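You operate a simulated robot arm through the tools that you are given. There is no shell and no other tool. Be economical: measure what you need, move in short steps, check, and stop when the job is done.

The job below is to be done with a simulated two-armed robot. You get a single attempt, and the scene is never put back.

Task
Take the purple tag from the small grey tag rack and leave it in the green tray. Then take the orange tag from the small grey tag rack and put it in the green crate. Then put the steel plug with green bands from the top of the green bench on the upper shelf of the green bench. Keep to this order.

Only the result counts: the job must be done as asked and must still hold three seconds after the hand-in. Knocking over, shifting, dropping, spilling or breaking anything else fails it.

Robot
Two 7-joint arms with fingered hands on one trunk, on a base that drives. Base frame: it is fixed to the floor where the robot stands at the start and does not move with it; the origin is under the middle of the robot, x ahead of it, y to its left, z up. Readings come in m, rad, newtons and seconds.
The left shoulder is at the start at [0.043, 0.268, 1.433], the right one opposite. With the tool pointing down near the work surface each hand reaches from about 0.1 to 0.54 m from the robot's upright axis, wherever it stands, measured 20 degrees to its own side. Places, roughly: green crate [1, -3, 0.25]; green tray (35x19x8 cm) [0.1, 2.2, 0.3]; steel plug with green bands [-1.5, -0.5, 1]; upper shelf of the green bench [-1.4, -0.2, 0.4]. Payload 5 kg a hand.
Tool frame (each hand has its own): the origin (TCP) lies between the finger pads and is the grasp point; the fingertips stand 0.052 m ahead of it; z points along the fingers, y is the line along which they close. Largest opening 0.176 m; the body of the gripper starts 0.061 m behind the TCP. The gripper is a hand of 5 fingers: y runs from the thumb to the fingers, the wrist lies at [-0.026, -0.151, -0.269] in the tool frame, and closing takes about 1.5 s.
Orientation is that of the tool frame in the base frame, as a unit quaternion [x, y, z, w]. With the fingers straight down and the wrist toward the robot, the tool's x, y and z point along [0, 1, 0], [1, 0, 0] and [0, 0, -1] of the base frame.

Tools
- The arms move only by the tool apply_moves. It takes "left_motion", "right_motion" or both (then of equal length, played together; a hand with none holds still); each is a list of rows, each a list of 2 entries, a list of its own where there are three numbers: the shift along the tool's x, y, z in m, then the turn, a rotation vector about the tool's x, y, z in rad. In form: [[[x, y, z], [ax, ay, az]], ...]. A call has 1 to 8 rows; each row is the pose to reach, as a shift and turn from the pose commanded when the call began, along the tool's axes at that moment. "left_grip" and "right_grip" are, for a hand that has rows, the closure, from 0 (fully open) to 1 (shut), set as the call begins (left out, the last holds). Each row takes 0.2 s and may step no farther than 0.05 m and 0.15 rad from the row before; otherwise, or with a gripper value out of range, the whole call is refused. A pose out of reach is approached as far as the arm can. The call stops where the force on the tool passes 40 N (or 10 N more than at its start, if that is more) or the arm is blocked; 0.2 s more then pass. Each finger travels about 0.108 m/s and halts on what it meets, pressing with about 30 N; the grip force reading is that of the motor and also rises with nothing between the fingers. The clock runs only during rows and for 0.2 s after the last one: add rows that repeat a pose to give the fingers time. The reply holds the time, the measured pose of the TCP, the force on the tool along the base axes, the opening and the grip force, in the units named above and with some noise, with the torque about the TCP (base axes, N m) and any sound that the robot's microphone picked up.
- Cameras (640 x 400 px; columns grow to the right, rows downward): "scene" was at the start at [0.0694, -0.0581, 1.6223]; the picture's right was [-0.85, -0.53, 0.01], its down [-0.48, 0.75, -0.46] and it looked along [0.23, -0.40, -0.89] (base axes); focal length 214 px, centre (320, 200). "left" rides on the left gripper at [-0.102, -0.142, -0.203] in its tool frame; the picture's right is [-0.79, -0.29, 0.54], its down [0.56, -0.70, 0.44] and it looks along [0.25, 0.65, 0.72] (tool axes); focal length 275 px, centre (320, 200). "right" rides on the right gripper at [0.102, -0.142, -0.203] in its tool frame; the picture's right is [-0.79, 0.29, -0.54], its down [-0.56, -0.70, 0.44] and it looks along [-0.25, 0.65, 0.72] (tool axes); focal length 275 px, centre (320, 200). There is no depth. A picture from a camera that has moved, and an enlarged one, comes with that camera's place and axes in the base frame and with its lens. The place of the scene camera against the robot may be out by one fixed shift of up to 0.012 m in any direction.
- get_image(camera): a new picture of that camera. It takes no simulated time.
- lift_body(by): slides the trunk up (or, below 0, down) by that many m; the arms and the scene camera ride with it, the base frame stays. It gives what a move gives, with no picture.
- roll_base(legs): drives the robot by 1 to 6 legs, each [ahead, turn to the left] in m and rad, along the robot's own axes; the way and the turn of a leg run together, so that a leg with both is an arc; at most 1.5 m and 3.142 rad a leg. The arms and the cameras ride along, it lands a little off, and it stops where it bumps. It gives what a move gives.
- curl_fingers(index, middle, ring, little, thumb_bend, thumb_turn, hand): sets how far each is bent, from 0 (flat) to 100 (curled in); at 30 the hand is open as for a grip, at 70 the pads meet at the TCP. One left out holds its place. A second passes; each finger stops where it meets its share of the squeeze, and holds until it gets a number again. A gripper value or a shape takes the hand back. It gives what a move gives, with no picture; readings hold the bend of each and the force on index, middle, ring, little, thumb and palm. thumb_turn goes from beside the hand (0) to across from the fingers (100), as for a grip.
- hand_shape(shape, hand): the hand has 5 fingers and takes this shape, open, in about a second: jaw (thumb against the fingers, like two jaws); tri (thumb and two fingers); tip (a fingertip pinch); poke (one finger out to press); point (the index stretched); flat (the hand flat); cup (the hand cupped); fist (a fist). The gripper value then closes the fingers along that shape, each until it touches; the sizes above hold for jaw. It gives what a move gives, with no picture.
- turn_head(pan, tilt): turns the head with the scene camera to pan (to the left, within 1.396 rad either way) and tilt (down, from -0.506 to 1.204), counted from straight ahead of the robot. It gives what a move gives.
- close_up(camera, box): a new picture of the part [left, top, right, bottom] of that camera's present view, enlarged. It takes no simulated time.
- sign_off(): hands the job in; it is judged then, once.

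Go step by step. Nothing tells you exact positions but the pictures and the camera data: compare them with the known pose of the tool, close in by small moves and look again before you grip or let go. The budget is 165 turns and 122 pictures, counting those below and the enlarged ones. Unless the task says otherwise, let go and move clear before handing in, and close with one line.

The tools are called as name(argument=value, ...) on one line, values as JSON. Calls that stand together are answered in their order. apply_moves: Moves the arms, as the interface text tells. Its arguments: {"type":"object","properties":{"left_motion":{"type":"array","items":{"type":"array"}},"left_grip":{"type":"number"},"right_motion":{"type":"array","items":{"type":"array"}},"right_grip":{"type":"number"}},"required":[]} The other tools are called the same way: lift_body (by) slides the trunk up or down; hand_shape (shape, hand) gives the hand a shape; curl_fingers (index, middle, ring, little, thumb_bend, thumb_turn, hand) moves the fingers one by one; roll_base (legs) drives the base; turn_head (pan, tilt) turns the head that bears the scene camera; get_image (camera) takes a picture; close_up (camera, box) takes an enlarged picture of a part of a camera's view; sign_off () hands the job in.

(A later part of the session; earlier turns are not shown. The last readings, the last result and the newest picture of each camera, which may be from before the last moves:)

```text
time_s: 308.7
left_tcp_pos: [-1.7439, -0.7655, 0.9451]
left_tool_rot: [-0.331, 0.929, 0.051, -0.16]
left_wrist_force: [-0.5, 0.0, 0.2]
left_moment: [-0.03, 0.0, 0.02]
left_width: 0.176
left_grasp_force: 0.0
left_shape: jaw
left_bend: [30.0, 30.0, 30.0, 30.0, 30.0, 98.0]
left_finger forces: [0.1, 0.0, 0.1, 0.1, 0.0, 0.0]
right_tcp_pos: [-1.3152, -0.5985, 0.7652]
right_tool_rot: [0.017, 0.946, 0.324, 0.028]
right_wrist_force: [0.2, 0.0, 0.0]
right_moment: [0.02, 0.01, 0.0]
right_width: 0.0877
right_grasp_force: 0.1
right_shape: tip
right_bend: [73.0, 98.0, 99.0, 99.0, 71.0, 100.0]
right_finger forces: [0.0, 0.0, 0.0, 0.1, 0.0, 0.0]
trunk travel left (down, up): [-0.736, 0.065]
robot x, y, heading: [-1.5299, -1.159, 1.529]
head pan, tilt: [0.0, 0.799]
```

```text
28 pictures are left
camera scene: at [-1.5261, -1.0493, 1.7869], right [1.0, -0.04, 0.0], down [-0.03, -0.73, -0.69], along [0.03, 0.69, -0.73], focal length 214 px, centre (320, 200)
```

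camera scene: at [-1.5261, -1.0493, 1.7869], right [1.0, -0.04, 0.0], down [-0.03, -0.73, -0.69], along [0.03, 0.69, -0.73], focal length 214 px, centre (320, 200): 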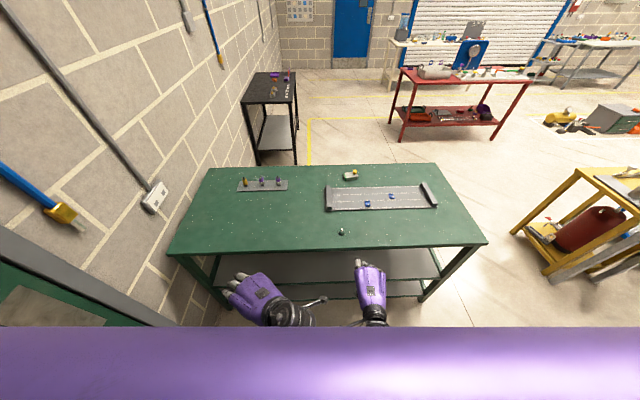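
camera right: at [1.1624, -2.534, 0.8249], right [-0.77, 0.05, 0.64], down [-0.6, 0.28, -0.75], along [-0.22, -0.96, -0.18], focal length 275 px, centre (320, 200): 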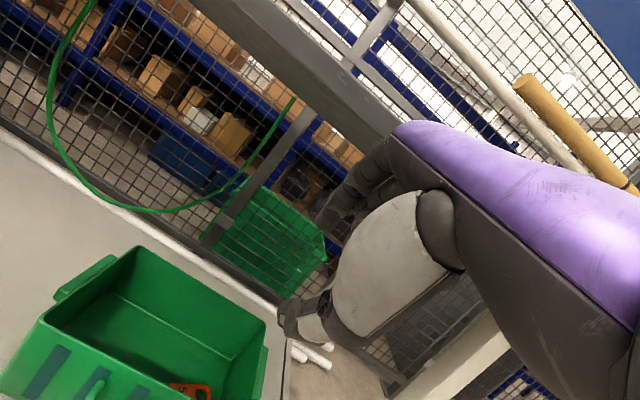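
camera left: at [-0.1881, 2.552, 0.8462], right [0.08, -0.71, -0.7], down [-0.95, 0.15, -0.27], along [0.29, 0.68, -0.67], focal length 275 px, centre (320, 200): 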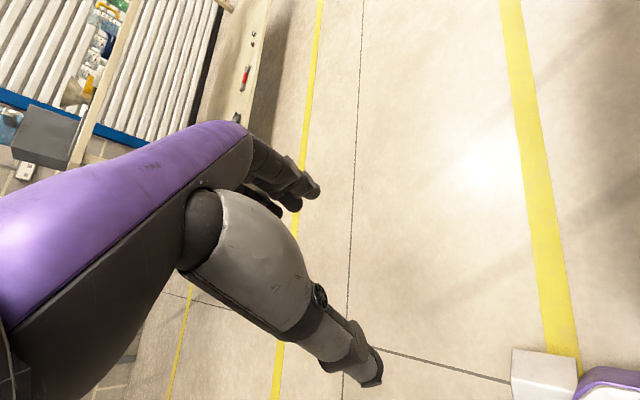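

The single item at the front centre is the plug candidate; I'll zoom in on it and on the stand at the back.

close_up(camera="scene", box=[300, 210, 380, 260])

close_up(camera="scene", box=[220, 160, 380, 260])

```text
8.00 times, centred on (340, 235) of scene
camera zoom: at [-1.5261, -1.0493, 1.7869], right [1.0, -0.04, 0.0], down [-0.03, -0.73, -0.69], along [0.03, 0.69, -0.73], focal length 1716 px, centre (160, -80)
```

zoom: 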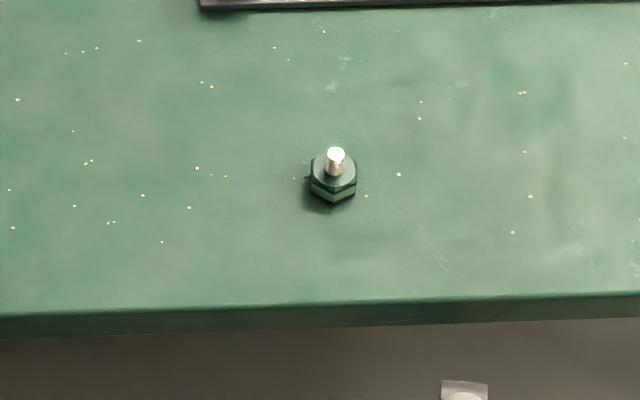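

```text
4.00 times, centred on (300, 210) of scene
camera zoom: at [-1.5261, -1.0493, 1.7869], right [1.0, -0.04, 0.0], down [-0.03, -0.73, -0.69], along [0.03, 0.69, -0.73], focal length 858 px, centre (400, 160)
```

zoom: 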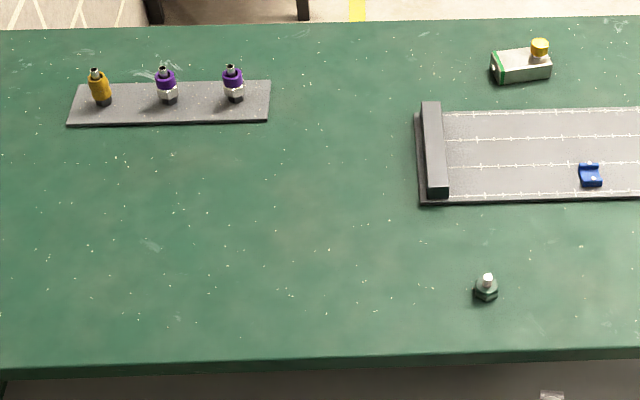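

This is the steel plug with green bands, at about (-1.393, -0.44), bench top z≈0.885. I'll back off a little, raise the hand above the top and bring it nearly upright.

roll_base(legs=[[-0.15, 0]])

apply_moves(right_motion=[[[0, 0.025, -0.035], [0.07, 0, 0]], [[0, 0.05, -0.07], [0.14, 0, 0]], [[0, 0.075, -0.105], [0.21, 0, 0]], [[0, 0.1, -0.14], [0.28, 0, 0]], [[0, 0.125, -0.175], [0.35, 0, 0]], [[0, 0.15, -0.205], [0.42, 0, 0]], [[0, 0.172, -0.23], [0.48, 0, 0]], [[0, 0.172, -0.23], [0.48, 0, 0]]])

get_image(camera="right")

```text
time_s: 310.3
left_tcp_pos: [-1.7508, -0.9151, 0.9446]
left_tool_rot: [-0.332, 0.928, 0.05, -0.161]
left_wrist_force: [-0.8, -1.8, 0.3]
left_moment: [0.14, 0.0, -0.06]
left_width: 0.176
left_grasp_force: 0.1
left_shape: jaw
left_bend: [30.0, 30.0, 30.0, 30.0, 30.0, 98.0]
left_finger forces: [0.0, 0.0, 0.1, 0.0, 0.0, 0.1]
right_tcp_pos: [-1.3206, -0.7443, 0.7659]
right_tool_rot: [0.017, 0.946, 0.324, 0.027]
right_wrist_force: [0.6, -1.8, 0.4]
right_moment: [0.06, -0.02, -0.01]
right_width: 0.088
right_grasp_force: 0.1
right_shape: tip
right_bend: [73.0, 98.0, 99.0, 99.0, 71.0, 100.0]
right_finger forces: [0.0, 0.0, 0.0, 0.0, 0.0, 0.0]
trunk travel left (down, up): [-0.736, 0.065]
robot x, y, heading: [-1.5366, -1.3081, 1.524]
head pan, tilt: [0.0, 0.799]
```

```text
time_s: 312.3
left_tcp_pos: [-1.7611, -0.939, 0.958]
left_tool_rot: [-0.338, 0.925, 0.066, -0.157]
left_wrist_force: [0.1, -2.6, 0.6]
left_moment: [0.28, 0.0, -0.02]
left_width: 0.176
left_grasp_force: 0.1
left_shape: jaw
left_bend: [30.0, 30.0, 30.0, 30.0, 30.0, 98.0]
left_finger forces: [0.0, 0.0, 0.0, 0.0, 0.0, 0.0]
right_tcp_pos: [-1.3075, -0.7969, 1.043]
right_tool_rot: [0.001, 0.994, 0.093, 0.064]
right_wrist_force: [2.1, -3.0, -0.1]
right_moment: [0.32, 0.14, 0.04]
right_width: 0.0881
right_grasp_force: 0.0
right_shape: tip
right_bend: [73.0, 98.0, 99.0, 99.0, 71.0, 100.0]
right_finger forces: [0.0, 0.0, 0.0, 0.0, 0.0, 0.0]
trunk travel left (down, up): [-0.736, 0.065]
robot x, y, heading: [-1.5383, -1.3067, 1.531]
head pan, tilt: [0.0, 0.799]
stopped in row 8 (right hand): the arm was blocked; the commanded pose is now the measured one
```

```text
25 pictures are left
camera right: at [-1.4322, -0.9738, 1.2021], right [0.71, 0.17, 0.68], down [0.62, -0.62, -0.49], along [0.33, 0.77, -0.55], focal length 275 px, centre (320, 200)
```

right: 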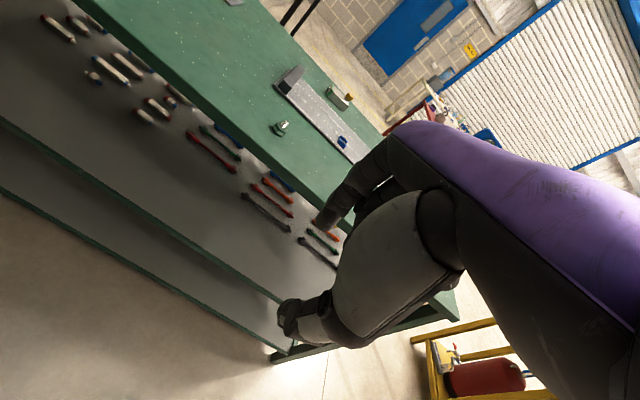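

The plug is confirmed at (-1.393, -0.437), and the shelf's south strip (y≈-0.48 to -0.2) is free of tools. I'll drive forward 0.15 m and re-measure.

roll_base(legs=[[0.15, 0]])

apply_moves(right_motion=[[[0.02, 0.03, 0], [0, 0.03, 0.005]], [[0.04, 0.06, 0], [0, 0.06, 0.01]], [[0.06, 0.095, 0], [0, 0.1, 0.02]], [[0.08, 0.13, 0], [0, 0.128, 0.024]], [[0.09, 0.16, 0.02], [0, 0.128, 0.024]], [[0.093, 0.175, 0.05], [0, 0.128, 0.024]], [[0.093, 0.175, 0.05], [0, 0.128, 0.024]]])

get_image(camera="right")

```text
time_s: 314.0
left_tcp_pos: [-1.7523, -0.7902, 0.9581]
left_tool_rot: [-0.339, 0.925, 0.066, -0.156]
left_wrist_force: [-2.5, 0.6, 0.0]
left_moment: [-0.12, -0.3, -0.09]
left_width: 0.1759
left_grasp_force: 0.0
left_shape: jaw
left_bend: [30.0, 30.0, 30.0, 30.0, 30.0, 97.0]
left_finger forces: [0.0, 0.1, 0.0, 0.0, 0.0, 0.0]
right_tcp_pos: [-1.3009, -0.654, 1.0393]
right_tool_rot: [-0.005, 0.994, 0.09, 0.068]
right_wrist_force: [-0.7, -0.9, -2.2]
right_moment: [0.1, 0.04, 0.05]
right_width: 0.088
right_grasp_force: 0.1
right_shape: tip
right_bend: [73.0, 98.0, 99.0, 99.0, 71.0, 100.0]
right_finger forces: [0.0, 0.0, 0.0, 0.0, 0.0, 0.0]
trunk travel left (down, up): [-0.736, 0.065]
robot x, y, heading: [-1.5298, -1.1547, 1.531]
head pan, tilt: [0.0, 0.799]
```

```text
time_s: 315.8
left_tcp_pos: [-1.7546, -0.7872, 0.9533]
left_tool_rot: [-0.337, 0.926, 0.061, -0.159]
left_wrist_force: [0.2, -1.8, 0.8]
left_moment: [0.25, -0.05, -0.09]
left_width: 0.1758
left_grasp_force: 0.0
left_shape: jaw
left_bend: [30.0, 30.0, 30.0, 30.0, 30.0, 98.0]
left_finger forces: [0.0, 0.0, 0.0, 0.1, 0.1, 0.1]
right_tcp_pos: [-1.3406, -0.4664, 0.9827]
right_tool_rot: [-0.004, 0.995, 0.083, 0.049]
right_wrist_force: [-1.4, -1.7, -1.2]
right_moment: [0.33, -0.13, -0.03]
right_width: 0.0879
right_grasp_force: 0.1
right_shape: tip
right_bend: [73.0, 98.0, 99.0, 99.0, 71.0, 100.0]
right_finger forces: [0.0, 0.0, 0.0, 0.0, 0.1, 0.1]
trunk travel left (down, up): [-0.736, 0.065]
robot x, y, heading: [-1.5303, -1.1515, 1.534]
head pan, tilt: [0.0, 0.799]
stopped in row 7 (right hand): the arm was blocked; the commanded pose is now the measured one
```

```text
24 pictures are left
camera right: at [-1.4582, -0.641, 1.1483], right [0.73, 0.19, 0.66], down [0.61, -0.62, -0.5], along [0.31, 0.76, -0.57], focal length 275 px, centre (320, 200)
```

right: 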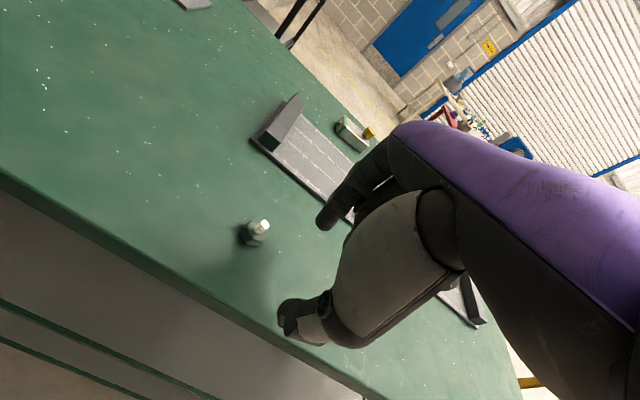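

The arm's leftward limit stops it 5 cm short, so I'll raise slightly and turn the base a little left to bring the hand over the plug.

apply_moves(right_motion=[[[-0.005, 0.0, -0.02], [0, 0, 0]], [[-0.01, 0.0, -0.025], [0, 0, 0]], [[-0.01, 0.0, -0.025], [0, 0, 0]]])

roll_base(legs=[[0, 0.13]])

get_image(camera="right")

```text
time_s: 316.6
left_tcp_pos: [-1.7561, -0.781, 0.9531]
left_tool_rot: [-0.338, 0.925, 0.061, -0.161]
left_wrist_force: [-1.1, 3.4, -0.8]
left_moment: [-0.42, 0.0, 0.15]
left_width: 0.176
left_grasp_force: 0.0
left_shape: jaw
left_bend: [30.0, 30.0, 30.0, 30.0, 30.0, 98.0]
left_finger forces: [0.0, 0.0, 0.0, 0.0, 0.0, 0.0]
right_tcp_pos: [-1.3337, -0.4657, 1.0064]
right_tool_rot: [-0.004, 0.996, 0.08, 0.05]
right_wrist_force: [1.1, 4.2, -1.9]
right_moment: [-0.41, 0.09, 0.07]
right_width: 0.088
right_grasp_force: 0.0
right_shape: tip
right_bend: [73.0, 98.0, 99.0, 99.0, 71.0, 100.0]
right_finger forces: [0.0, 0.0, 0.1, 0.0, 0.1, 0.0]
trunk travel left (down, up): [-0.736, 0.065]
robot x, y, heading: [-1.5293, -1.1535, 1.535]
head pan, tilt: [0.0, 0.799]
```

```text
time_s: 317.7
left_tcp_pos: [-1.802, -0.8211, 0.9551]
left_tool_rot: [-0.4, 0.901, 0.051, -0.162]
left_wrist_force: [-1.6, -0.6, -0.1]
left_moment: [0.09, -0.1, -0.07]
left_width: 0.1757
left_grasp_force: 0.0
left_shape: jaw
left_bend: [30.0, 30.0, 30.0, 30.0, 30.0, 98.0]
left_finger forces: [0.1, 0.0, 0.0, 0.0, 0.1, 0.0]
right_tcp_pos: [-1.4242, -0.4522, 1.0115]
right_tool_rot: [-0.068, 0.993, 0.088, 0.043]
right_wrist_force: [-1.2, -1.3, 1.0]
right_moment: [0.11, -0.15, -0.07]
right_width: 0.088
right_grasp_force: 0.1
right_shape: tip
right_bend: [73.0, 98.0, 99.0, 99.0, 71.0, 100.0]
right_finger forces: [0.1, 0.0, 0.0, 0.0, 0.1, 0.0]
trunk travel left (down, up): [-0.736, 0.065]
robot x, y, heading: [-1.5288, -1.1525, 1.664]
head pan, tilt: [0.0, 0.799]
```

```text
23 pictures are left
camera right: at [-1.5186, -0.6419, 1.1761], right [0.7, 0.28, 0.66], down [0.68, -0.53, -0.5], along [0.21, 0.8, -0.57], focal length 275 px, centre (320, 200)
```

right: 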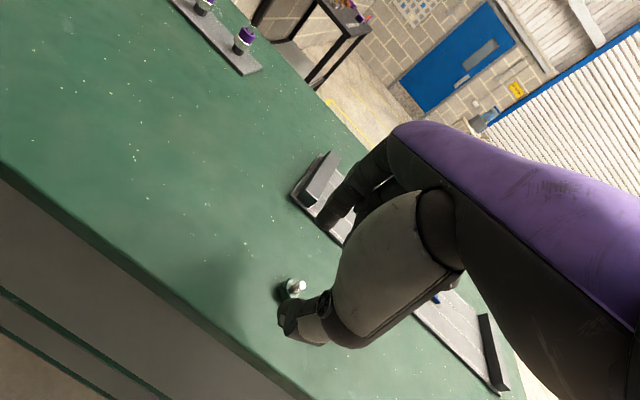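

The hand is now 2.5 cm left of the plug, so it can be positioned precisely. I'll move over it and descend, keeping thumb in front and index behind.

apply_moves(right_motion=[[[-0.012, 0.001, 0.0], [0, 0, 0]], [[-0.023, 0.002, 0.0], [0, 0, 0]], [[-0.023, 0.002, 0.02], [0, 0, 0]], [[-0.023, 0.002, 0.033], [0, 0, 0]], [[-0.023, 0.002, 0.033], [0, 0, 0]]])

close_up(camera="right", box=[220, 180, 380, 380])

```text
time_s: 318.9
left_tcp_pos: [-1.8031, -0.8326, 0.9603]
left_tool_rot: [-0.4, 0.901, 0.058, -0.159]
left_wrist_force: [0.0, -1.6, 0.5]
left_moment: [0.06, -0.01, -0.07]
left_width: 0.1762
left_grasp_force: 0.0
left_shape: jaw
left_bend: [30.0, 30.0, 30.0, 30.0, 30.0, 98.0]
left_finger forces: [0.1, 0.0, 0.1, 0.0, 0.1, 0.0]
right_tcp_pos: [-1.397, -0.4531, 0.9903]
right_tool_rot: [-0.068, 0.992, 0.095, 0.042]
right_wrist_force: [0.4, -0.8, 0.5]
right_moment: [0.06, 0.0, 0.02]
right_width: 0.0878
right_grasp_force: 0.1
right_shape: tip
right_bend: [73.0, 98.0, 99.0, 99.0, 71.0, 100.0]
right_finger forces: [0.0, 0.0, 0.0, 0.1, 0.0, 0.0]
trunk travel left (down, up): [-0.736, 0.065]
robot x, y, heading: [-1.5287, -1.1506, 1.661]
head pan, tilt: [0.0, 0.799]
```

```text
2.00 times, centred on (300, 280) of right
camera zoom: at [-1.4905, -0.6452, 1.1525], right [0.7, 0.28, 0.66], down [0.68, -0.53, -0.51], along [0.21, 0.8, -0.56], focal length 551 px, centre (360, 40)
```

zoom: 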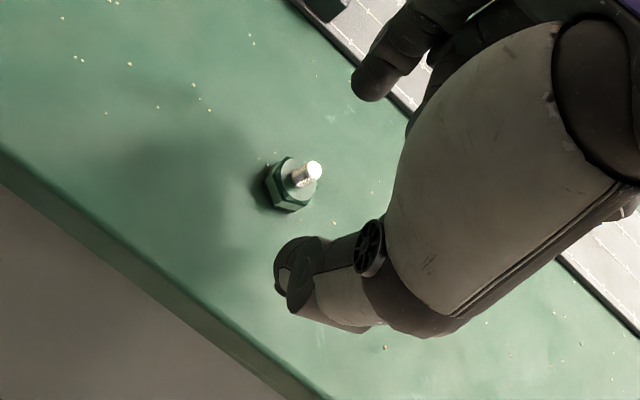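

Geometry says the pinch point lands on the plug after a 4 cm descent with 1 cm forward. Descending.

apply_moves(right_motion=[[[0.003, 0.007, 0.008], [0, 0, 0]], [[0.005, 0.006, 0.024], [0, 0, 0]], [[0.0055, 0.0043, 0.041], [0, 0, 0]], [[0.0055, 0.0043, 0.041], [0, 0, 0]]])

close_up(camera="right", box=[220, 180, 380, 380])

```text
time_s: 319.9
left_tcp_pos: [-1.8026, -0.8315, 0.9614]
left_tool_rot: [-0.4, 0.901, 0.058, -0.161]
left_wrist_force: [0.1, -0.2, 0.3]
left_moment: [-0.02, -0.01, -0.01]
left_width: 0.1761
left_grasp_force: 0.0
left_shape: jaw
left_bend: [30.0, 30.0, 30.0, 30.0, 30.0, 98.0]
left_finger forces: [0.0, 0.1, 0.0, 0.0, 0.0, 0.0]
right_tcp_pos: [-1.3983, -0.4425, 0.9507]
right_tool_rot: [-0.068, 0.992, 0.094, 0.043]
right_wrist_force: [0.4, -0.4, -0.1]
right_moment: [0.05, -0.03, 0.0]
right_width: 0.0883
right_grasp_force: 0.1
right_shape: tip
right_bend: [73.0, 98.0, 99.0, 99.0, 71.0, 100.0]
right_finger forces: [0.0, 0.0, 0.0, 0.0, 0.0, 0.0]
trunk travel left (down, up): [-0.736, 0.065]
robot x, y, heading: [-1.5301, -1.1495, 1.665]
head pan, tilt: [0.0, 0.799]
```

```text
2.00 times, centred on (300, 280) of right
camera zoom: at [-1.4929, -0.633, 1.114], right [0.7, 0.28, 0.66], down [0.68, -0.53, -0.51], along [0.21, 0.8, -0.56], focal length 551 px, centre (360, 40)
```

zoom: 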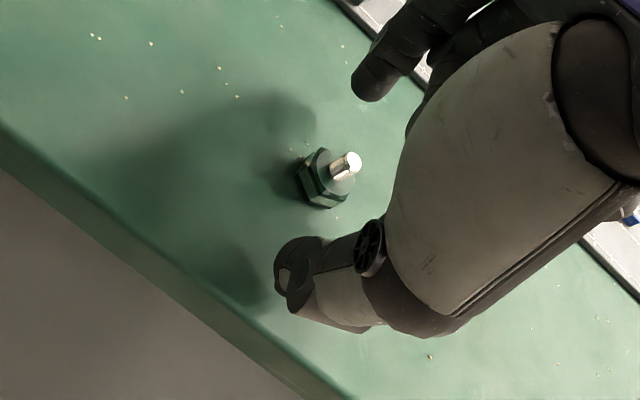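

Aligned. I'll lower 6 mm and close on the plug.

apply_moves(right_motion=[[[0, -0.001, 0.006], [0, 0, 0]], [[0, -0.001, 0.006], [0, 0, 0]]])

apply_moves(right_motion=[[[0, 0, 0], [0, 0, 0]], [[0, 0, 0], [0, 0, 0]], [[0, 0, 0], [0, 0, 0]], [[0, 0, 0], [0, 0, 0]], [[0, 0, 0], [0, 0, 0]], [[0, 0, 0], [0, 0, 0]]], right_grip=1.0)

close_up(camera="right", box=[220, 180, 380, 380])

```text
time_s: 320.5
left_tcp_pos: [-1.8027, -0.8325, 0.9609]
left_tool_rot: [-0.4, 0.901, 0.058, -0.16]
left_wrist_force: [0.7, 0.0, -0.7]
left_moment: [0.0, -0.01, 0.0]
left_width: 0.1759
left_grasp_force: 0.1
left_shape: jaw
left_bend: [30.0, 30.0, 30.0, 30.0, 30.0, 98.0]
left_finger forces: [0.0, 0.0, 0.1, 0.1, 0.0, 0.1]
right_tcp_pos: [-1.3989, -0.4401, 0.9457]
right_tool_rot: [-0.068, 0.992, 0.095, 0.043]
right_wrist_force: [-0.3, -1.7, 6.8]
right_moment: [-0.49, -0.01, -0.04]
right_width: 0.0884
right_grasp_force: 0.0
right_shape: tip
right_bend: [73.0, 98.0, 99.0, 99.0, 71.0, 100.0]
right_finger forces: [0.0, 0.0, 0.0, 0.0, 6.7, 0.1]
trunk travel left (down, up): [-0.736, 0.065]
robot x, y, heading: [-1.5309, -1.1514, 1.667]
head pan, tilt: [0.0, 0.799]
```

```text
time_s: 321.9
left_tcp_pos: [-1.8027, -0.8302, 0.96]
left_tool_rot: [-0.401, 0.9, 0.058, -0.16]
left_wrist_force: [-0.1, 0.2, 0.0]
left_moment: [0.0, 0.04, -0.02]
left_width: 0.1757
left_grasp_force: 0.0
left_shape: jaw
left_bend: [30.0, 30.0, 30.0, 30.0, 30.0, 98.0]
left_finger forces: [0.0, 0.1, 0.0, 0.1, 0.0, 0.0]
right_tcp_pos: [-1.3991, -0.4402, 0.9446]
right_tool_rot: [-0.069, 0.992, 0.094, 0.043]
right_wrist_force: [1.0, -0.1, 0.4]
right_moment: [0.0, 0.02, 0.0]
right_width: 0.0172
right_grasp_force: 30.0
right_shape: tip
right_bend: [70.0, 100.0, 100.0, 100.0, 78.0, 100.0]
right_finger forces: [0.0, 0.0, 0.0, 0.0, 0.1, 0.0]
trunk travel left (down, up): [-0.736, 0.065]
robot x, y, heading: [-1.5271, -1.1582, 1.665]
head pan, tilt: [0.0, 0.799]
```

```text
2.00 times, centred on (300, 280) of right
camera zoom: at [-1.4931, -0.632, 1.1073], right [0.7, 0.28, 0.66], down [0.68, -0.53, -0.51], along [0.21, 0.8, -0.56], focal length 551 px, centre (360, 40)
```

zoom: 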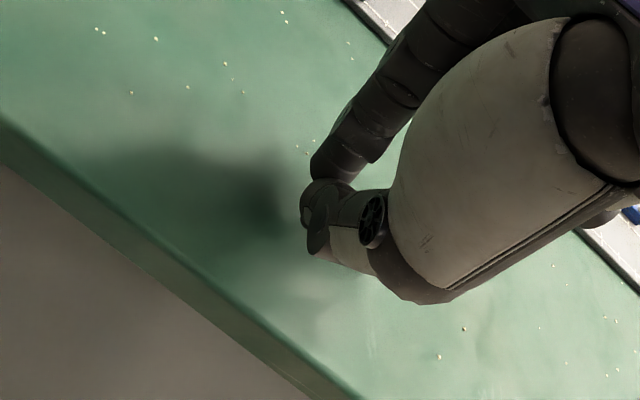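

The fingers closed without feeling the plug. I'll reopen and look where it is.

apply_moves(right_motion=[[[0, 0, 0], [0, 0, 0]], [[0, 0, 0], [0, 0, 0]], [[0, 0, 0], [0, 0, 0]], [[0, 0, 0], [0, 0, 0]]], right_grip=0.5)

close_up(camera="right", box=[220, 180, 380, 380])

```text
time_s: 322.9
left_tcp_pos: [-1.8024, -0.8325, 0.9603]
left_tool_rot: [-0.401, 0.9, 0.056, -0.16]
left_wrist_force: [-0.1, -0.3, 0.6]
left_moment: [0.01, -0.01, -0.02]
left_width: 0.176
left_grasp_force: 0.1
left_shape: jaw
left_bend: [30.0, 30.0, 30.0, 30.0, 30.0, 98.0]
left_finger forces: [0.0, 0.1, 0.0, 0.0, 0.0, 0.1]
right_tcp_pos: [-1.3985, -0.4405, 0.9448]
right_tool_rot: [-0.069, 0.992, 0.094, 0.043]
right_wrist_force: [0.1, 0.9, 3.3]
right_moment: [-0.13, -0.07, 0.01]
right_width: 0.0868
right_grasp_force: 0.0
right_shape: tip
right_bend: [73.0, 98.0, 99.0, 99.0, 71.0, 100.0]
right_finger forces: [0.1, 0.0, 0.0, 0.0, 3.6, 0.1]
trunk travel left (down, up): [-0.736, 0.065]
robot x, y, heading: [-1.5317, -1.1521, 1.668]
head pan, tilt: [0.0, 0.799]
```

```text
2.00 times, centred on (300, 280) of right
camera zoom: at [-1.4932, -0.632, 1.1077], right [0.7, 0.28, 0.66], down [0.68, -0.53, -0.51], along [0.21, 0.8, -0.56], focal length 551 px, centre (360, 40)
```

zoom: 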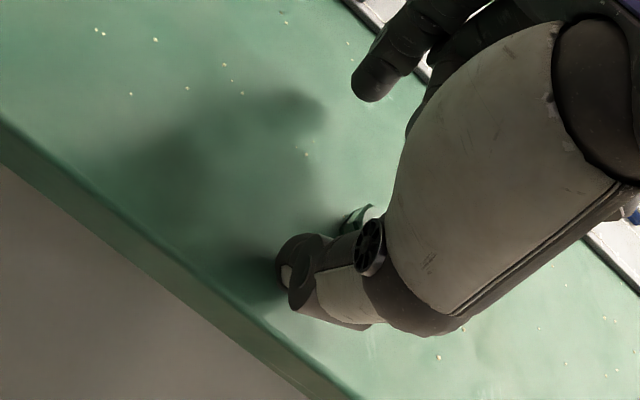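

The plug slid aside a couple of centimetres toward the right, under the hand. I'll raise the hand and look again.

apply_moves(right_motion=[[[0.0, 0.01, -0.03], [0, 0, 0]], [[0.02, 0.01, -0.06], [0, 0, 0]], [[0.02, 0.01, -0.06], [0, 0, 0]]])

close_up(camera="right", box=[220, 180, 380, 380])

```text
time_s: 323.7
left_tcp_pos: [-1.8017, -0.8314, 0.96]
left_tool_rot: [-0.401, 0.9, 0.057, -0.16]
left_wrist_force: [0.7, 0.6, -0.2]
left_moment: [-0.11, 0.13, 0.03]
left_width: 0.1761
left_grasp_force: 0.0
left_shape: jaw
left_bend: [30.0, 30.0, 30.0, 30.0, 30.0, 98.0]
left_finger forces: [0.1, 0.0, 0.1, 0.0, 0.1, 0.0]
right_tcp_pos: [-1.4237, -0.4454, 1.0006]
right_tool_rot: [-0.067, 0.992, 0.093, 0.043]
right_wrist_force: [0.8, 1.2, -0.4]
right_moment: [-0.08, 0.09, 0.07]
right_width: 0.088
right_grasp_force: 0.1
right_shape: tip
right_bend: [73.0, 98.0, 99.0, 99.0, 71.0, 100.0]
right_finger forces: [0.0, 0.0, 0.0, 0.1, 0.0, 0.0]
trunk travel left (down, up): [-0.736, 0.065]
robot x, y, heading: [-1.5314, -1.153, 1.667]
head pan, tilt: [0.0, 0.799]
```

```text
2.00 times, centred on (300, 280) of right
camera zoom: at [-1.5161, -0.635, 1.1646], right [0.7, 0.28, 0.66], down [0.68, -0.53, -0.51], along [0.21, 0.8, -0.56], focal length 551 px, centre (360, 40)
```

zoom: 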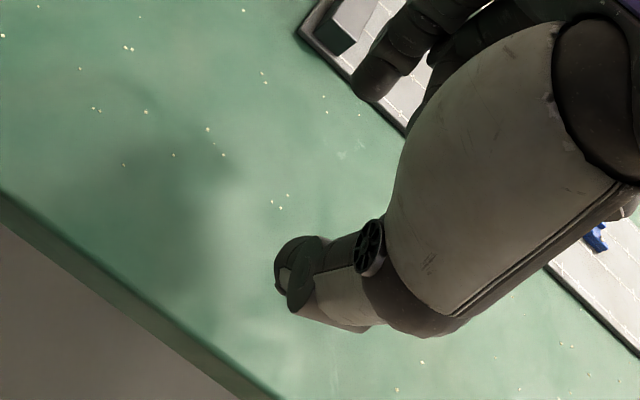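

The plug is hidden behind the hand here; I'll check with the head camera.

close_up(camera="scene", box=[320, 190, 440, 265])

```text
5.33 times, centred on (380, 228) of scene
camera zoom: at [-1.5399, -1.0391, 1.7867], right [1.0, 0.09, 0.0], down [0.07, -0.72, -0.69], along [-0.07, 0.68, -0.73], focal length 1144 px, centre (0, 53)
```

zoom: 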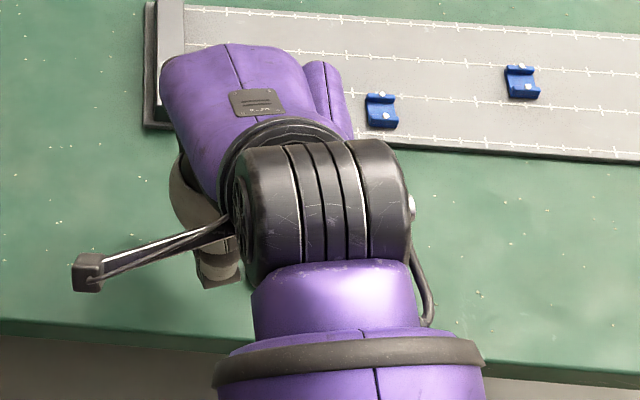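

The plug should now be near (-1.365, -0.444). I'll swing the hand a bit left by turning the base so the camera can see it.

roll_base(legs=[[0, 0.1]])

close_up(camera="scene", box=[320, 190, 440, 265])

```text
time_s: 324.8
left_tcp_pos: [-1.8334, -0.8604, 0.9608]
left_tool_rot: [-0.445, 0.879, 0.05, -0.163]
left_wrist_force: [-0.6, -1.2, 0.2]
left_moment: [0.04, 0.01, -0.01]
left_width: 0.1758
left_grasp_force: 0.0
left_shape: jaw
left_bend: [30.0, 30.0, 30.0, 30.0, 30.0, 98.0]
left_finger forces: [0.0, 0.0, 0.1, 0.0, 0.0, 0.1]
right_tcp_pos: [-1.4933, -0.438, 1.0023]
right_tool_rot: [-0.117, 0.988, 0.096, 0.037]
right_wrist_force: [-0.3, -0.7, 0.5]
right_moment: [0.04, -0.02, 0.02]
right_width: 0.0881
right_grasp_force: 0.1
right_shape: tip
right_bend: [73.0, 98.0, 99.0, 99.0, 71.0, 100.0]
right_finger forces: [0.0, 0.1, 0.0, 0.0, 0.1, 0.0]
trunk travel left (down, up): [-0.736, 0.065]
robot x, y, heading: [-1.5299, -1.1531, 1.766]
head pan, tilt: [0.0, 0.799]
```

```text
5.33 times, centred on (380, 228) of scene
camera zoom: at [-1.5529, -1.0426, 1.7868], right [0.98, 0.19, 0.0], down [0.14, -0.71, -0.69], along [-0.13, 0.67, -0.73], focal length 1144 px, centre (0, 53)
```

zoom: 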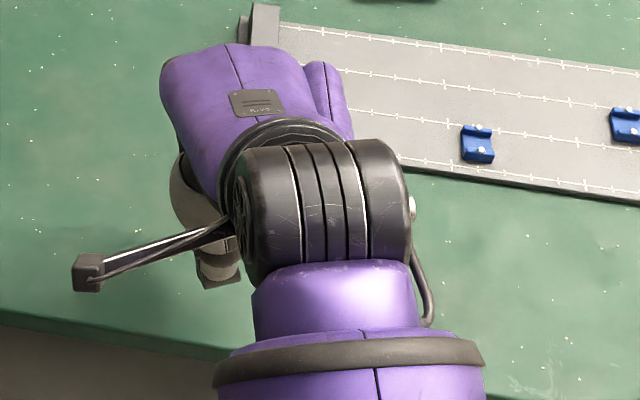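

The plug is still hidden under the wrist. I'll raise the hand and swing right instead, so the hand camera sees the plug on its left.

apply_moves(right_motion=[[[0.0, 0.005, -0.025], [0, 0, 0]], [[0.0, 0.01, -0.05], [0, 0, 0]], [[0.0, 0.01, -0.05], [0, 0, 0]]])

roll_base(legs=[[0, -0.15], [0, -0.13]])

get_image(camera="right")

```text
time_s: 325.6
left_tcp_pos: [-1.8316, -0.8732, 0.9659]
left_tool_rot: [-0.446, 0.879, 0.056, -0.161]
left_wrist_force: [0.5, 0.4, -0.1]
left_moment: [-0.02, -0.01, -0.01]
left_width: 0.1757
left_grasp_force: 0.1
left_shape: jaw
left_bend: [30.0, 30.0, 30.0, 30.0, 30.0, 98.0]
left_finger forces: [0.1, 0.0, 0.1, 0.1, 0.0, 0.0]
right_tcp_pos: [-1.4915, -0.4523, 1.0595]
right_tool_rot: [-0.118, 0.987, 0.101, 0.043]
right_wrist_force: [0.2, -0.7, 0.0]
right_moment: [0.01, -0.02, -0.01]
right_width: 0.0882
right_grasp_force: 0.0
right_shape: tip
right_bend: [73.0, 98.0, 99.0, 99.0, 71.0, 100.0]
right_finger forces: [0.0, 0.0, 0.1, 0.0, 0.1, 0.0]
trunk travel left (down, up): [-0.736, 0.065]
robot x, y, heading: [-1.5304, -1.1531, 1.766]
head pan, tilt: [0.0, 0.799]
```

```text
time_s: 327.6
left_tcp_pos: [-1.7465, -0.8006, 0.9652]
left_tool_rot: [-0.321, 0.931, 0.078, -0.152]
left_wrist_force: [0.1, 0.1, 0.3]
left_moment: [0.0, -0.01, 0.01]
left_width: 0.176
left_grasp_force: 0.1
left_shape: jaw
left_bend: [30.0, 30.0, 30.0, 30.0, 30.0, 98.0]
left_finger forces: [0.1, 0.1, 0.0, 0.0, 0.0, 0.0]
right_tcp_pos: [-1.2994, -0.488, 1.0602]
right_tool_rot: [0.02, 0.994, 0.096, 0.056]
right_wrist_force: [-0.6, 0.3, -0.8]
right_moment: [-0.01, 0.01, -0.02]
right_width: 0.0882
right_grasp_force: 0.0
right_shape: tip
right_bend: [73.0, 98.0, 99.0, 99.0, 71.0, 100.0]
right_finger forces: [0.0, 0.0, 0.0, 0.0, 0.1, 0.1]
trunk travel left (down, up): [-0.736, 0.065]
robot x, y, heading: [-1.5268, -1.1508, 1.487]
head pan, tilt: [0.0, 0.799]
```

```text
15 pictures are left
camera right: at [-1.4283, -0.6608, 1.2194], right [0.73, 0.14, 0.67], down [0.58, -0.63, -0.51], along [0.35, 0.76, -0.54], focal length 275 px, centre (320, 200)
```

right: 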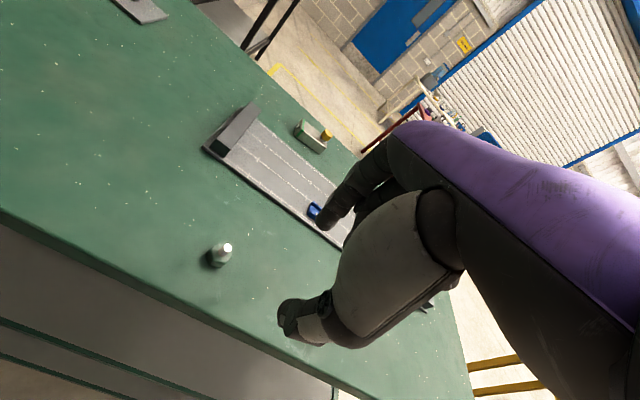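

The plug is upright at about (-1.355, -0.453). For a steadier hold I'll use the three-finger shape, and turn the base slightly left to line up.

hand_shape(shape="tri", hand="right")

roll_base(legs=[[0, 0.1]])

apply_moves(right_motion=[[[0, 0, 0], [0, 0, 0]], [[0, 0, 0], [0, 0, 0]], [[0, 0, 0], [0, 0, 0]], [[0, 0, 0], [0, 0, 0]]], right_grip=0.4)

get_image(camera="right")

```text
time_s: 328.5
left_tcp_pos: [-1.747, -0.8104, 0.9712]
left_tool_rot: [-0.322, 0.931, 0.083, -0.15]
left_wrist_force: [-0.7, -0.1, 0.4]
left_moment: [-0.12, 0.03, 0.06]
left_width: 0.176
left_grasp_force: 0.1
left_shape: jaw
left_bend: [30.0, 30.0, 30.0, 30.0, 30.0, 98.0]
left_finger forces: [0.1, 0.0, 0.0, 0.1, 0.0, 0.0]
right_tcp_pos: [-1.3004, -0.5005, 1.0676]
right_tool_rot: [0.021, 0.993, 0.101, 0.058]
right_wrist_force: [0.5, 0.4, -0.9]
right_moment: [-0.05, 0.0, 0.02]
right_width: 0.1757
right_grasp_force: 0.0
right_shape: tri
right_bend: [30.0, 30.0, 99.0, 99.0, 30.0, 98.0]
right_finger forces: [0.0, 0.1, 0.0, 0.0, 0.0, 0.1]
trunk travel left (down, up): [-0.736, 0.065]
robot x, y, heading: [-1.528, -1.1524, 1.488]
head pan, tilt: [0.0, 0.799]
```

```text
time_s: 329.5
left_tcp_pos: [-1.7809, -0.8348, 0.9712]
left_tool_rot: [-0.369, 0.913, 0.076, -0.155]
left_wrist_force: [0.3, -0.1, -0.2]
left_moment: [0.02, 0.05, 0.01]
left_width: 0.1758
left_grasp_force: 0.1
left_shape: jaw
left_bend: [30.0, 30.0, 30.0, 30.0, 30.0, 98.0]
left_finger forces: [0.0, 0.0, 0.0, 0.0, 0.1, 0.1]
right_tcp_pos: [-1.3646, -0.4814, 1.0683]
right_tool_rot: [-0.029, 0.992, 0.106, 0.054]
right_wrist_force: [0.1, 0.0, 0.3]
right_moment: [0.01, 0.0, 0.01]
right_width: 0.176
right_grasp_force: 0.1
right_shape: tri
right_bend: [30.0, 30.0, 99.0, 99.0, 30.0, 98.0]
right_finger forces: [0.0, 0.1, 0.0, 0.0, 0.1, 0.0]
trunk travel left (down, up): [-0.736, 0.065]
robot x, y, heading: [-1.5324, -1.1512, 1.59]
head pan, tilt: [0.0, 0.799]
```

```text
time_s: 330.5
left_tcp_pos: [-1.7831, -0.8442, 0.9774]
left_tool_rot: [-0.371, 0.912, 0.084, -0.152]
left_wrist_force: [-0.3, 0.6, -0.6]
left_moment: [-0.07, 0.02, 0.02]
left_width: 0.1758
left_grasp_force: 0.1
left_shape: jaw
left_bend: [30.0, 30.0, 30.0, 30.0, 30.0, 98.0]
left_finger forces: [0.1, 0.0, 0.1, 0.0, 0.1, 0.0]
right_tcp_pos: [-1.3646, -0.4932, 1.0759]
right_tool_rot: [-0.028, 0.992, 0.111, 0.053]
right_wrist_force: [0.6, 0.0, -1.1]
right_moment: [-0.1, 0.02, 0.03]
right_width: 0.1064
right_grasp_force: 0.0
right_shape: tri
right_bend: [74.0, 41.0, 99.0, 99.0, 66.0, 100.0]
right_finger forces: [0.0, 0.0, 0.0, 0.1, 0.0, 0.1]
trunk travel left (down, up): [-0.736, 0.065]
robot x, y, heading: [-1.5285, -1.1507, 1.589]
head pan, tilt: [0.0, 0.799]
```

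```text
14 pictures are left
camera right: at [-1.4751, -0.6826, 1.2302], right [0.71, 0.19, 0.67], down [0.65, -0.56, -0.52], along [0.28, 0.8, -0.52], focal length 275 px, centre (320, 200)
```

right: 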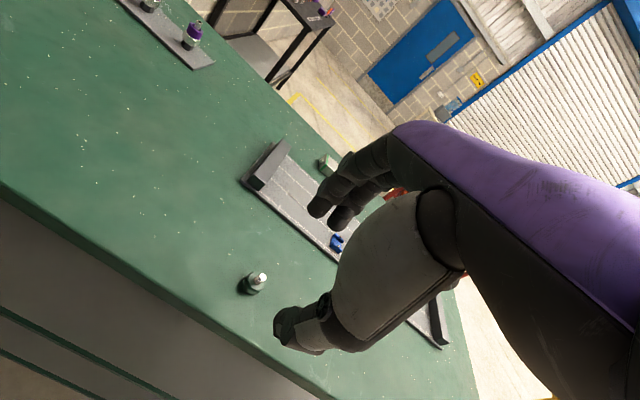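

Now I'll level the pitch slightly and descend in two stages so the plug sits between thumb, index and middle; first to z 1.0.

apply_moves(right_motion=[[[0.002, 0.01, 0.02], [0.05, 0, 0]], [[0.004, 0.02, 0.045], [0.1, 0, 0]], [[0.0072, 0.032, 0.07], [0.14, 0, 0]], [[0.0072, 0.032, 0.085], [0.14, 0, 0]], [[0.0072, 0.032, 0.085], [0.14, 0, 0]]])

close_up(camera="right", box=[220, 180, 380, 380])

```text
time_s: 331.7
left_tcp_pos: [-1.7834, -0.8458, 0.9747]
left_tool_rot: [-0.371, 0.912, 0.084, -0.152]
left_wrist_force: [0.2, -0.1, 0.1]
left_moment: [-0.05, 0.01, 0.04]
left_width: 0.1758
left_grasp_force: 0.1
left_shape: jaw
left_bend: [30.0, 30.0, 30.0, 30.0, 30.0, 98.0]
left_finger forces: [0.0, 0.1, 0.0, 0.0, 0.0, 0.0]
right_tcp_pos: [-1.3644, -0.4437, 1.0015]
right_tool_rot: [-0.023, 0.997, 0.042, 0.056]
right_wrist_force: [0.8, 0.0, -0.4]
right_moment: [-0.04, 0.02, 0.0]
right_width: 0.1061
right_grasp_force: 0.0
right_shape: tri
right_bend: [74.0, 41.0, 99.0, 99.0, 66.0, 100.0]
right_finger forces: [0.0, 0.0, 0.0, 0.0, 0.0, 0.0]
trunk travel left (down, up): [-0.736, 0.065]
robot x, y, heading: [-1.5315, -1.1515, 1.586]
head pan, tilt: [0.0, 0.799]
```

```text
2.00 times, centred on (300, 280) of right
camera zoom: at [-1.4792, -0.607, 1.1791], right [0.71, 0.27, 0.65], down [0.64, -0.64, -0.43], along [0.29, 0.72, -0.63], focal length 551 px, centre (360, 40)
```

zoom: 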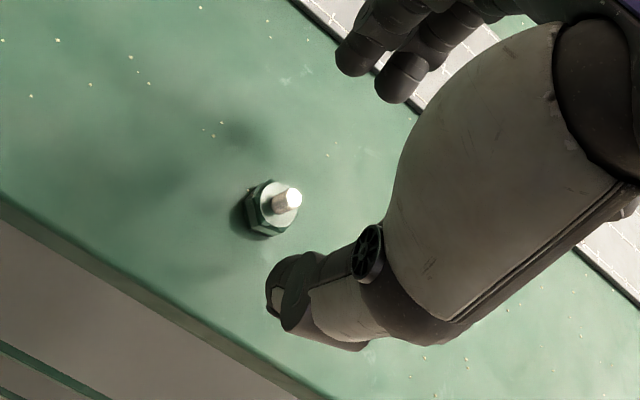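

Good alignment; the plug is at (-1.359, -0.455). Final descent of 5.7 cm with a few millimetres' correction.

apply_moves(right_motion=[[[0.006, -0.005, 0.01], [0, 0, 0]], [[0.01, -0.008, 0.025], [0, 0, 0]], [[0.012, -0.0086, 0.042], [0, 0, 0]], [[0.0131, -0.0086, 0.0553], [0, 0, 0]], [[0.0131, -0.0086, 0.0553], [0, 0, 0]]])

close_up(camera="right", box=[220, 180, 380, 380])

```text
time_s: 332.9
left_tcp_pos: [-1.7844, -0.8477, 0.976]
left_tool_rot: [-0.372, 0.912, 0.083, -0.153]
left_wrist_force: [0.1, -0.1, 0.3]
left_moment: [0.03, 0.02, -0.01]
left_width: 0.176
left_grasp_force: 0.1
left_shape: jaw
left_bend: [30.0, 30.0, 30.0, 30.0, 30.0, 98.0]
left_finger forces: [0.1, 0.1, 0.0, 0.0, 0.0, 0.0]
right_tcp_pos: [-1.3737, -0.4497, 0.9452]
right_tool_rot: [-0.024, 0.997, 0.041, 0.054]
right_wrist_force: [-1.0, -0.9, 0.9]
right_moment: [0.04, -0.01, 0.01]
right_width: 0.1058
right_grasp_force: 0.1
right_shape: tri
right_bend: [74.0, 41.0, 99.0, 99.0, 66.0, 100.0]
right_finger forces: [0.1, 0.0, 0.0, 0.0, 0.0, 0.0]
trunk travel left (down, up): [-0.736, 0.065]
robot x, y, heading: [-1.5325, -1.1519, 1.592]
head pan, tilt: [0.0, 0.799]
```

```text
2.00 times, centred on (300, 280) of right
camera zoom: at [-1.4877, -0.6143, 1.1228], right [0.71, 0.27, 0.64], down [0.64, -0.64, -0.43], along [0.29, 0.72, -0.63], focal length 551 px, centre (360, 40)
```

zoom: 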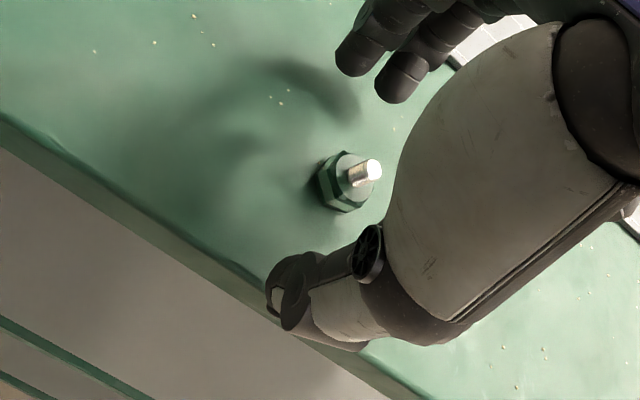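

The plug sits nicely between the fingers; I'll shift the hand 4 mm right and close.

apply_moves(right_motion=[[[-0.004, 0, 0], [0, 0, 0]], [[-0.004, 0, 0], [0, 0, 0]], [[-0.004, 0, 0], [0, 0, 0]], [[-0.004, 0, 0], [0, 0, 0]], [[-0.004, 0, 0], [0, 0, 0]], [[-0.004, 0, 0], [0, 0, 0]], [[-0.004, 0, 0], [0, 0, 0]], [[-0.004, 0, 0], [0, 0, 0]]], right_grip=1.0)

close_up(camera="right", box=[220, 180, 380, 380])

```text
time_s: 334.7
left_tcp_pos: [-1.7839, -0.8464, 0.9759]
left_tool_rot: [-0.372, 0.912, 0.083, -0.153]
left_wrist_force: [-0.3, 0.1, -0.4]
left_moment: [-0.01, 0.0, -0.03]
left_width: 0.176
left_grasp_force: 0.0
left_shape: jaw
left_bend: [30.0, 30.0, 30.0, 30.0, 30.0, 98.0]
left_finger forces: [0.1, 0.0, 0.0, 0.0, 0.0, 0.1]
right_tcp_pos: [-1.3676, -0.4482, 0.9461]
right_tool_rot: [-0.024, 0.997, 0.042, 0.055]
right_wrist_force: [0.0, 0.8, 6.4]
right_moment: [0.06, -0.08, 0.01]
right_width: 0.0063
right_grasp_force: 29.6
right_shape: tri
right_bend: [70.0, 66.0, 100.0, 100.0, 74.0, 100.0]
right_finger forces: [0.1, 11.8, 0.0, 0.0, 21.9, 0.0]
trunk travel left (down, up): [-0.736, 0.065]
robot x, y, heading: [-1.5278, -1.1523, 1.586]
head pan, tilt: [0.0, 0.799]
```

```text
2.00 times, centred on (300, 280) of right
camera zoom: at [-1.4832, -0.6132, 1.1238], right [0.71, 0.27, 0.65], down [0.64, -0.64, -0.43], along [0.29, 0.72, -0.63], focal length 551 px, centre (360, 40)
```

zoom: 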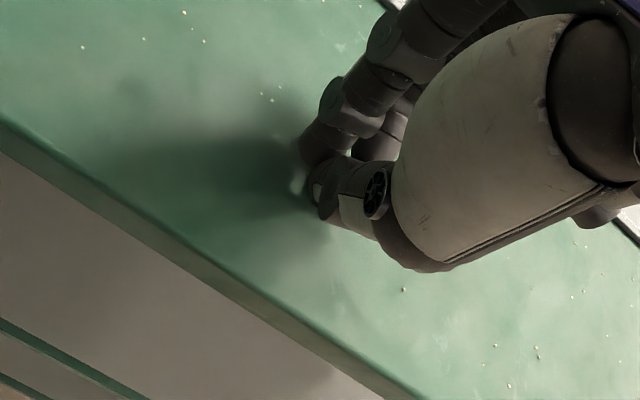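

Thumb (22 N) and middle finger (12 N) are pressing on something – likely the plug. I'll lift 5 cm and check.

lift_body(by=0.05)

close_up(camera="right", box=[220, 180, 420, 380])

```text
time_s: 335.6
left_tcp_pos: [-1.7979, -0.8384, 1.0278]
left_tool_rot: [-0.353, 0.915, 0.103, -0.165]
left_wrist_force: [-0.6, 0.8, -0.1]
left_moment: [0.02, -0.02, -0.05]
left_width: 0.1759
left_grasp_force: 0.0
left_shape: jaw
left_bend: [30.0, 30.0, 30.0, 30.0, 30.0, 98.0]
left_finger forces: [0.0, 0.1, 0.0, 0.0, 0.0, 0.1]
right_tcp_pos: [-1.3684, -0.4502, 0.993]
right_tool_rot: [-0.025, 0.997, 0.041, 0.055]
right_wrist_force: [1.0, 0.2, -1.7]
right_moment: [0.01, 0.03, -0.01]
right_width: 0.0062
right_grasp_force: 30.1
right_shape: tri
right_bend: [70.0, 66.0, 100.0, 100.0, 74.0, 100.0]
right_finger forces: [0.0, 10.4, 0.0, 0.0, 0.0, 0.0]
trunk travel left (down, up): [-0.786, 0.015]
robot x, y, heading: [-1.5275, -1.1506, 1.589]
head pan, tilt: [0.0, 0.799]
```

```text
2.00 times, centred on (320, 280) of right
camera zoom: at [-1.4827, -0.6132, 1.1717], right [0.71, 0.27, 0.65], down [0.64, -0.64, -0.43], along [0.29, 0.72, -0.63], focal length 551 px, centre (320, 40)
```

zoom: 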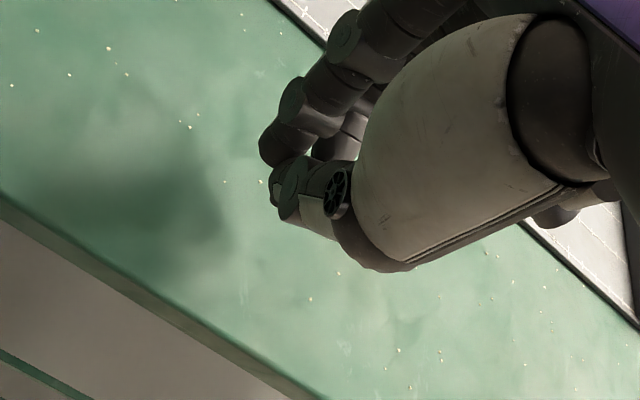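

The middle finger still feels 10 N after lifting, so the plug may be held. I'll swing right a little to see whether the spot on the bench is empty.

roll_base(legs=[[0, -0.15]])

get_image(camera="right")

```text
time_s: 336.9
left_tcp_pos: [-1.7479, -0.8037, 1.0266]
left_tool_rot: [-0.281, 0.939, 0.115, -0.159]
left_wrist_force: [-0.1, -0.5, -0.4]
left_moment: [0.0, 0.01, 0.02]
left_width: 0.1759
left_grasp_force: 0.0
left_shape: jaw
left_bend: [30.0, 30.0, 30.0, 30.0, 30.0, 98.0]
left_finger forces: [0.0, 0.0, 0.0, 0.0, 0.0, 0.0]
right_tcp_pos: [-1.2641, -0.4818, 0.9948]
right_tool_rot: [0.051, 0.996, 0.038, 0.057]
right_wrist_force: [0.7, -0.1, -0.7]
right_moment: [-0.03, 0.1, 0.0]
right_width: 0.0062
right_grasp_force: 30.1
right_shape: tri
right_bend: [70.0, 66.0, 100.0, 100.0, 74.0, 100.0]
right_finger forces: [0.0, 10.4, 0.1, 0.0, 0.1, 0.1]
trunk travel left (down, up): [-0.786, 0.015]
robot x, y, heading: [-1.5305, -1.15, 1.432]
head pan, tilt: [0.0, 0.799]
```

```text
9 pictures are left
camera right: at [-1.4024, -0.6258, 1.1724], right [0.75, 0.16, 0.65], down [0.54, -0.72, -0.43], along [0.4, 0.67, -0.63], focal length 275 px, centre (320, 200)
```

right: 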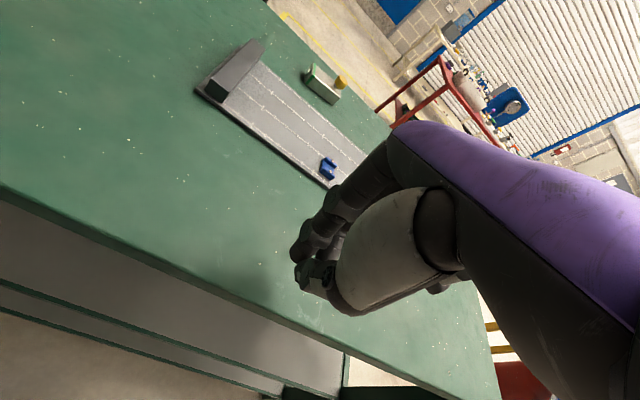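

The bench spot is empty, so the plug should be in the hand. A close look at the fingertips:

close_up(camera="right", box=[270, 190, 390, 310])

```text
3.33 times, centred on (330, 250) of right
camera zoom: at [-1.4024, -0.6258, 1.1724], right [0.75, 0.16, 0.65], down [0.54, -0.72, -0.43], along [0.4, 0.67, -0.63], focal length 918 px, centre (287, 33)
```

zoom: 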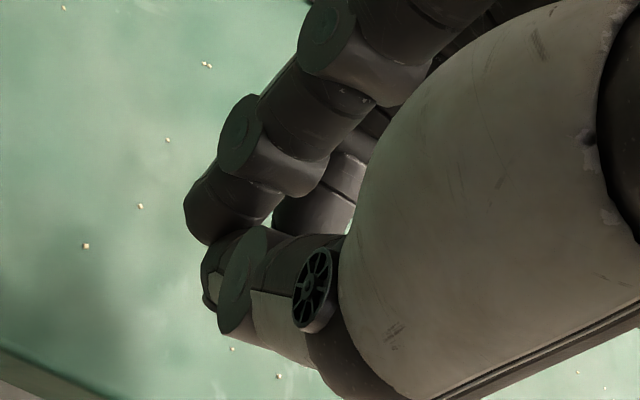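

The plug isn't visible from this side. I'll check with the head camera that it isn't elsewhere on the bench.

close_up(camera="scene", box=[280, 180, 480, 330])

```text
2.67 times, centred on (380, 255) of scene
camera zoom: at [-1.5151, -1.0408, 1.8369], right [0.99, -0.13, 0.0], down [-0.1, -0.72, -0.69], along [0.09, 0.68, -0.73], focal length 572 px, centre (160, 53)
```

zoom: 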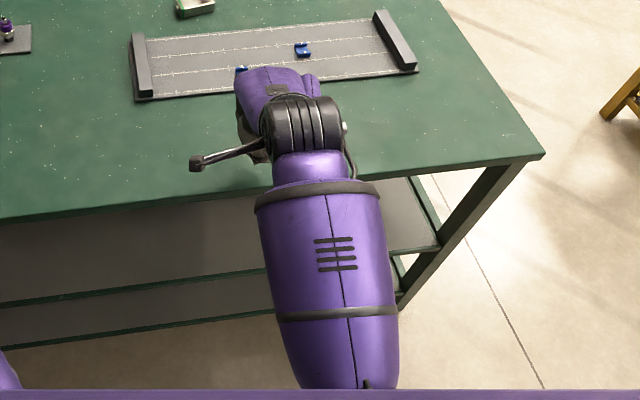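

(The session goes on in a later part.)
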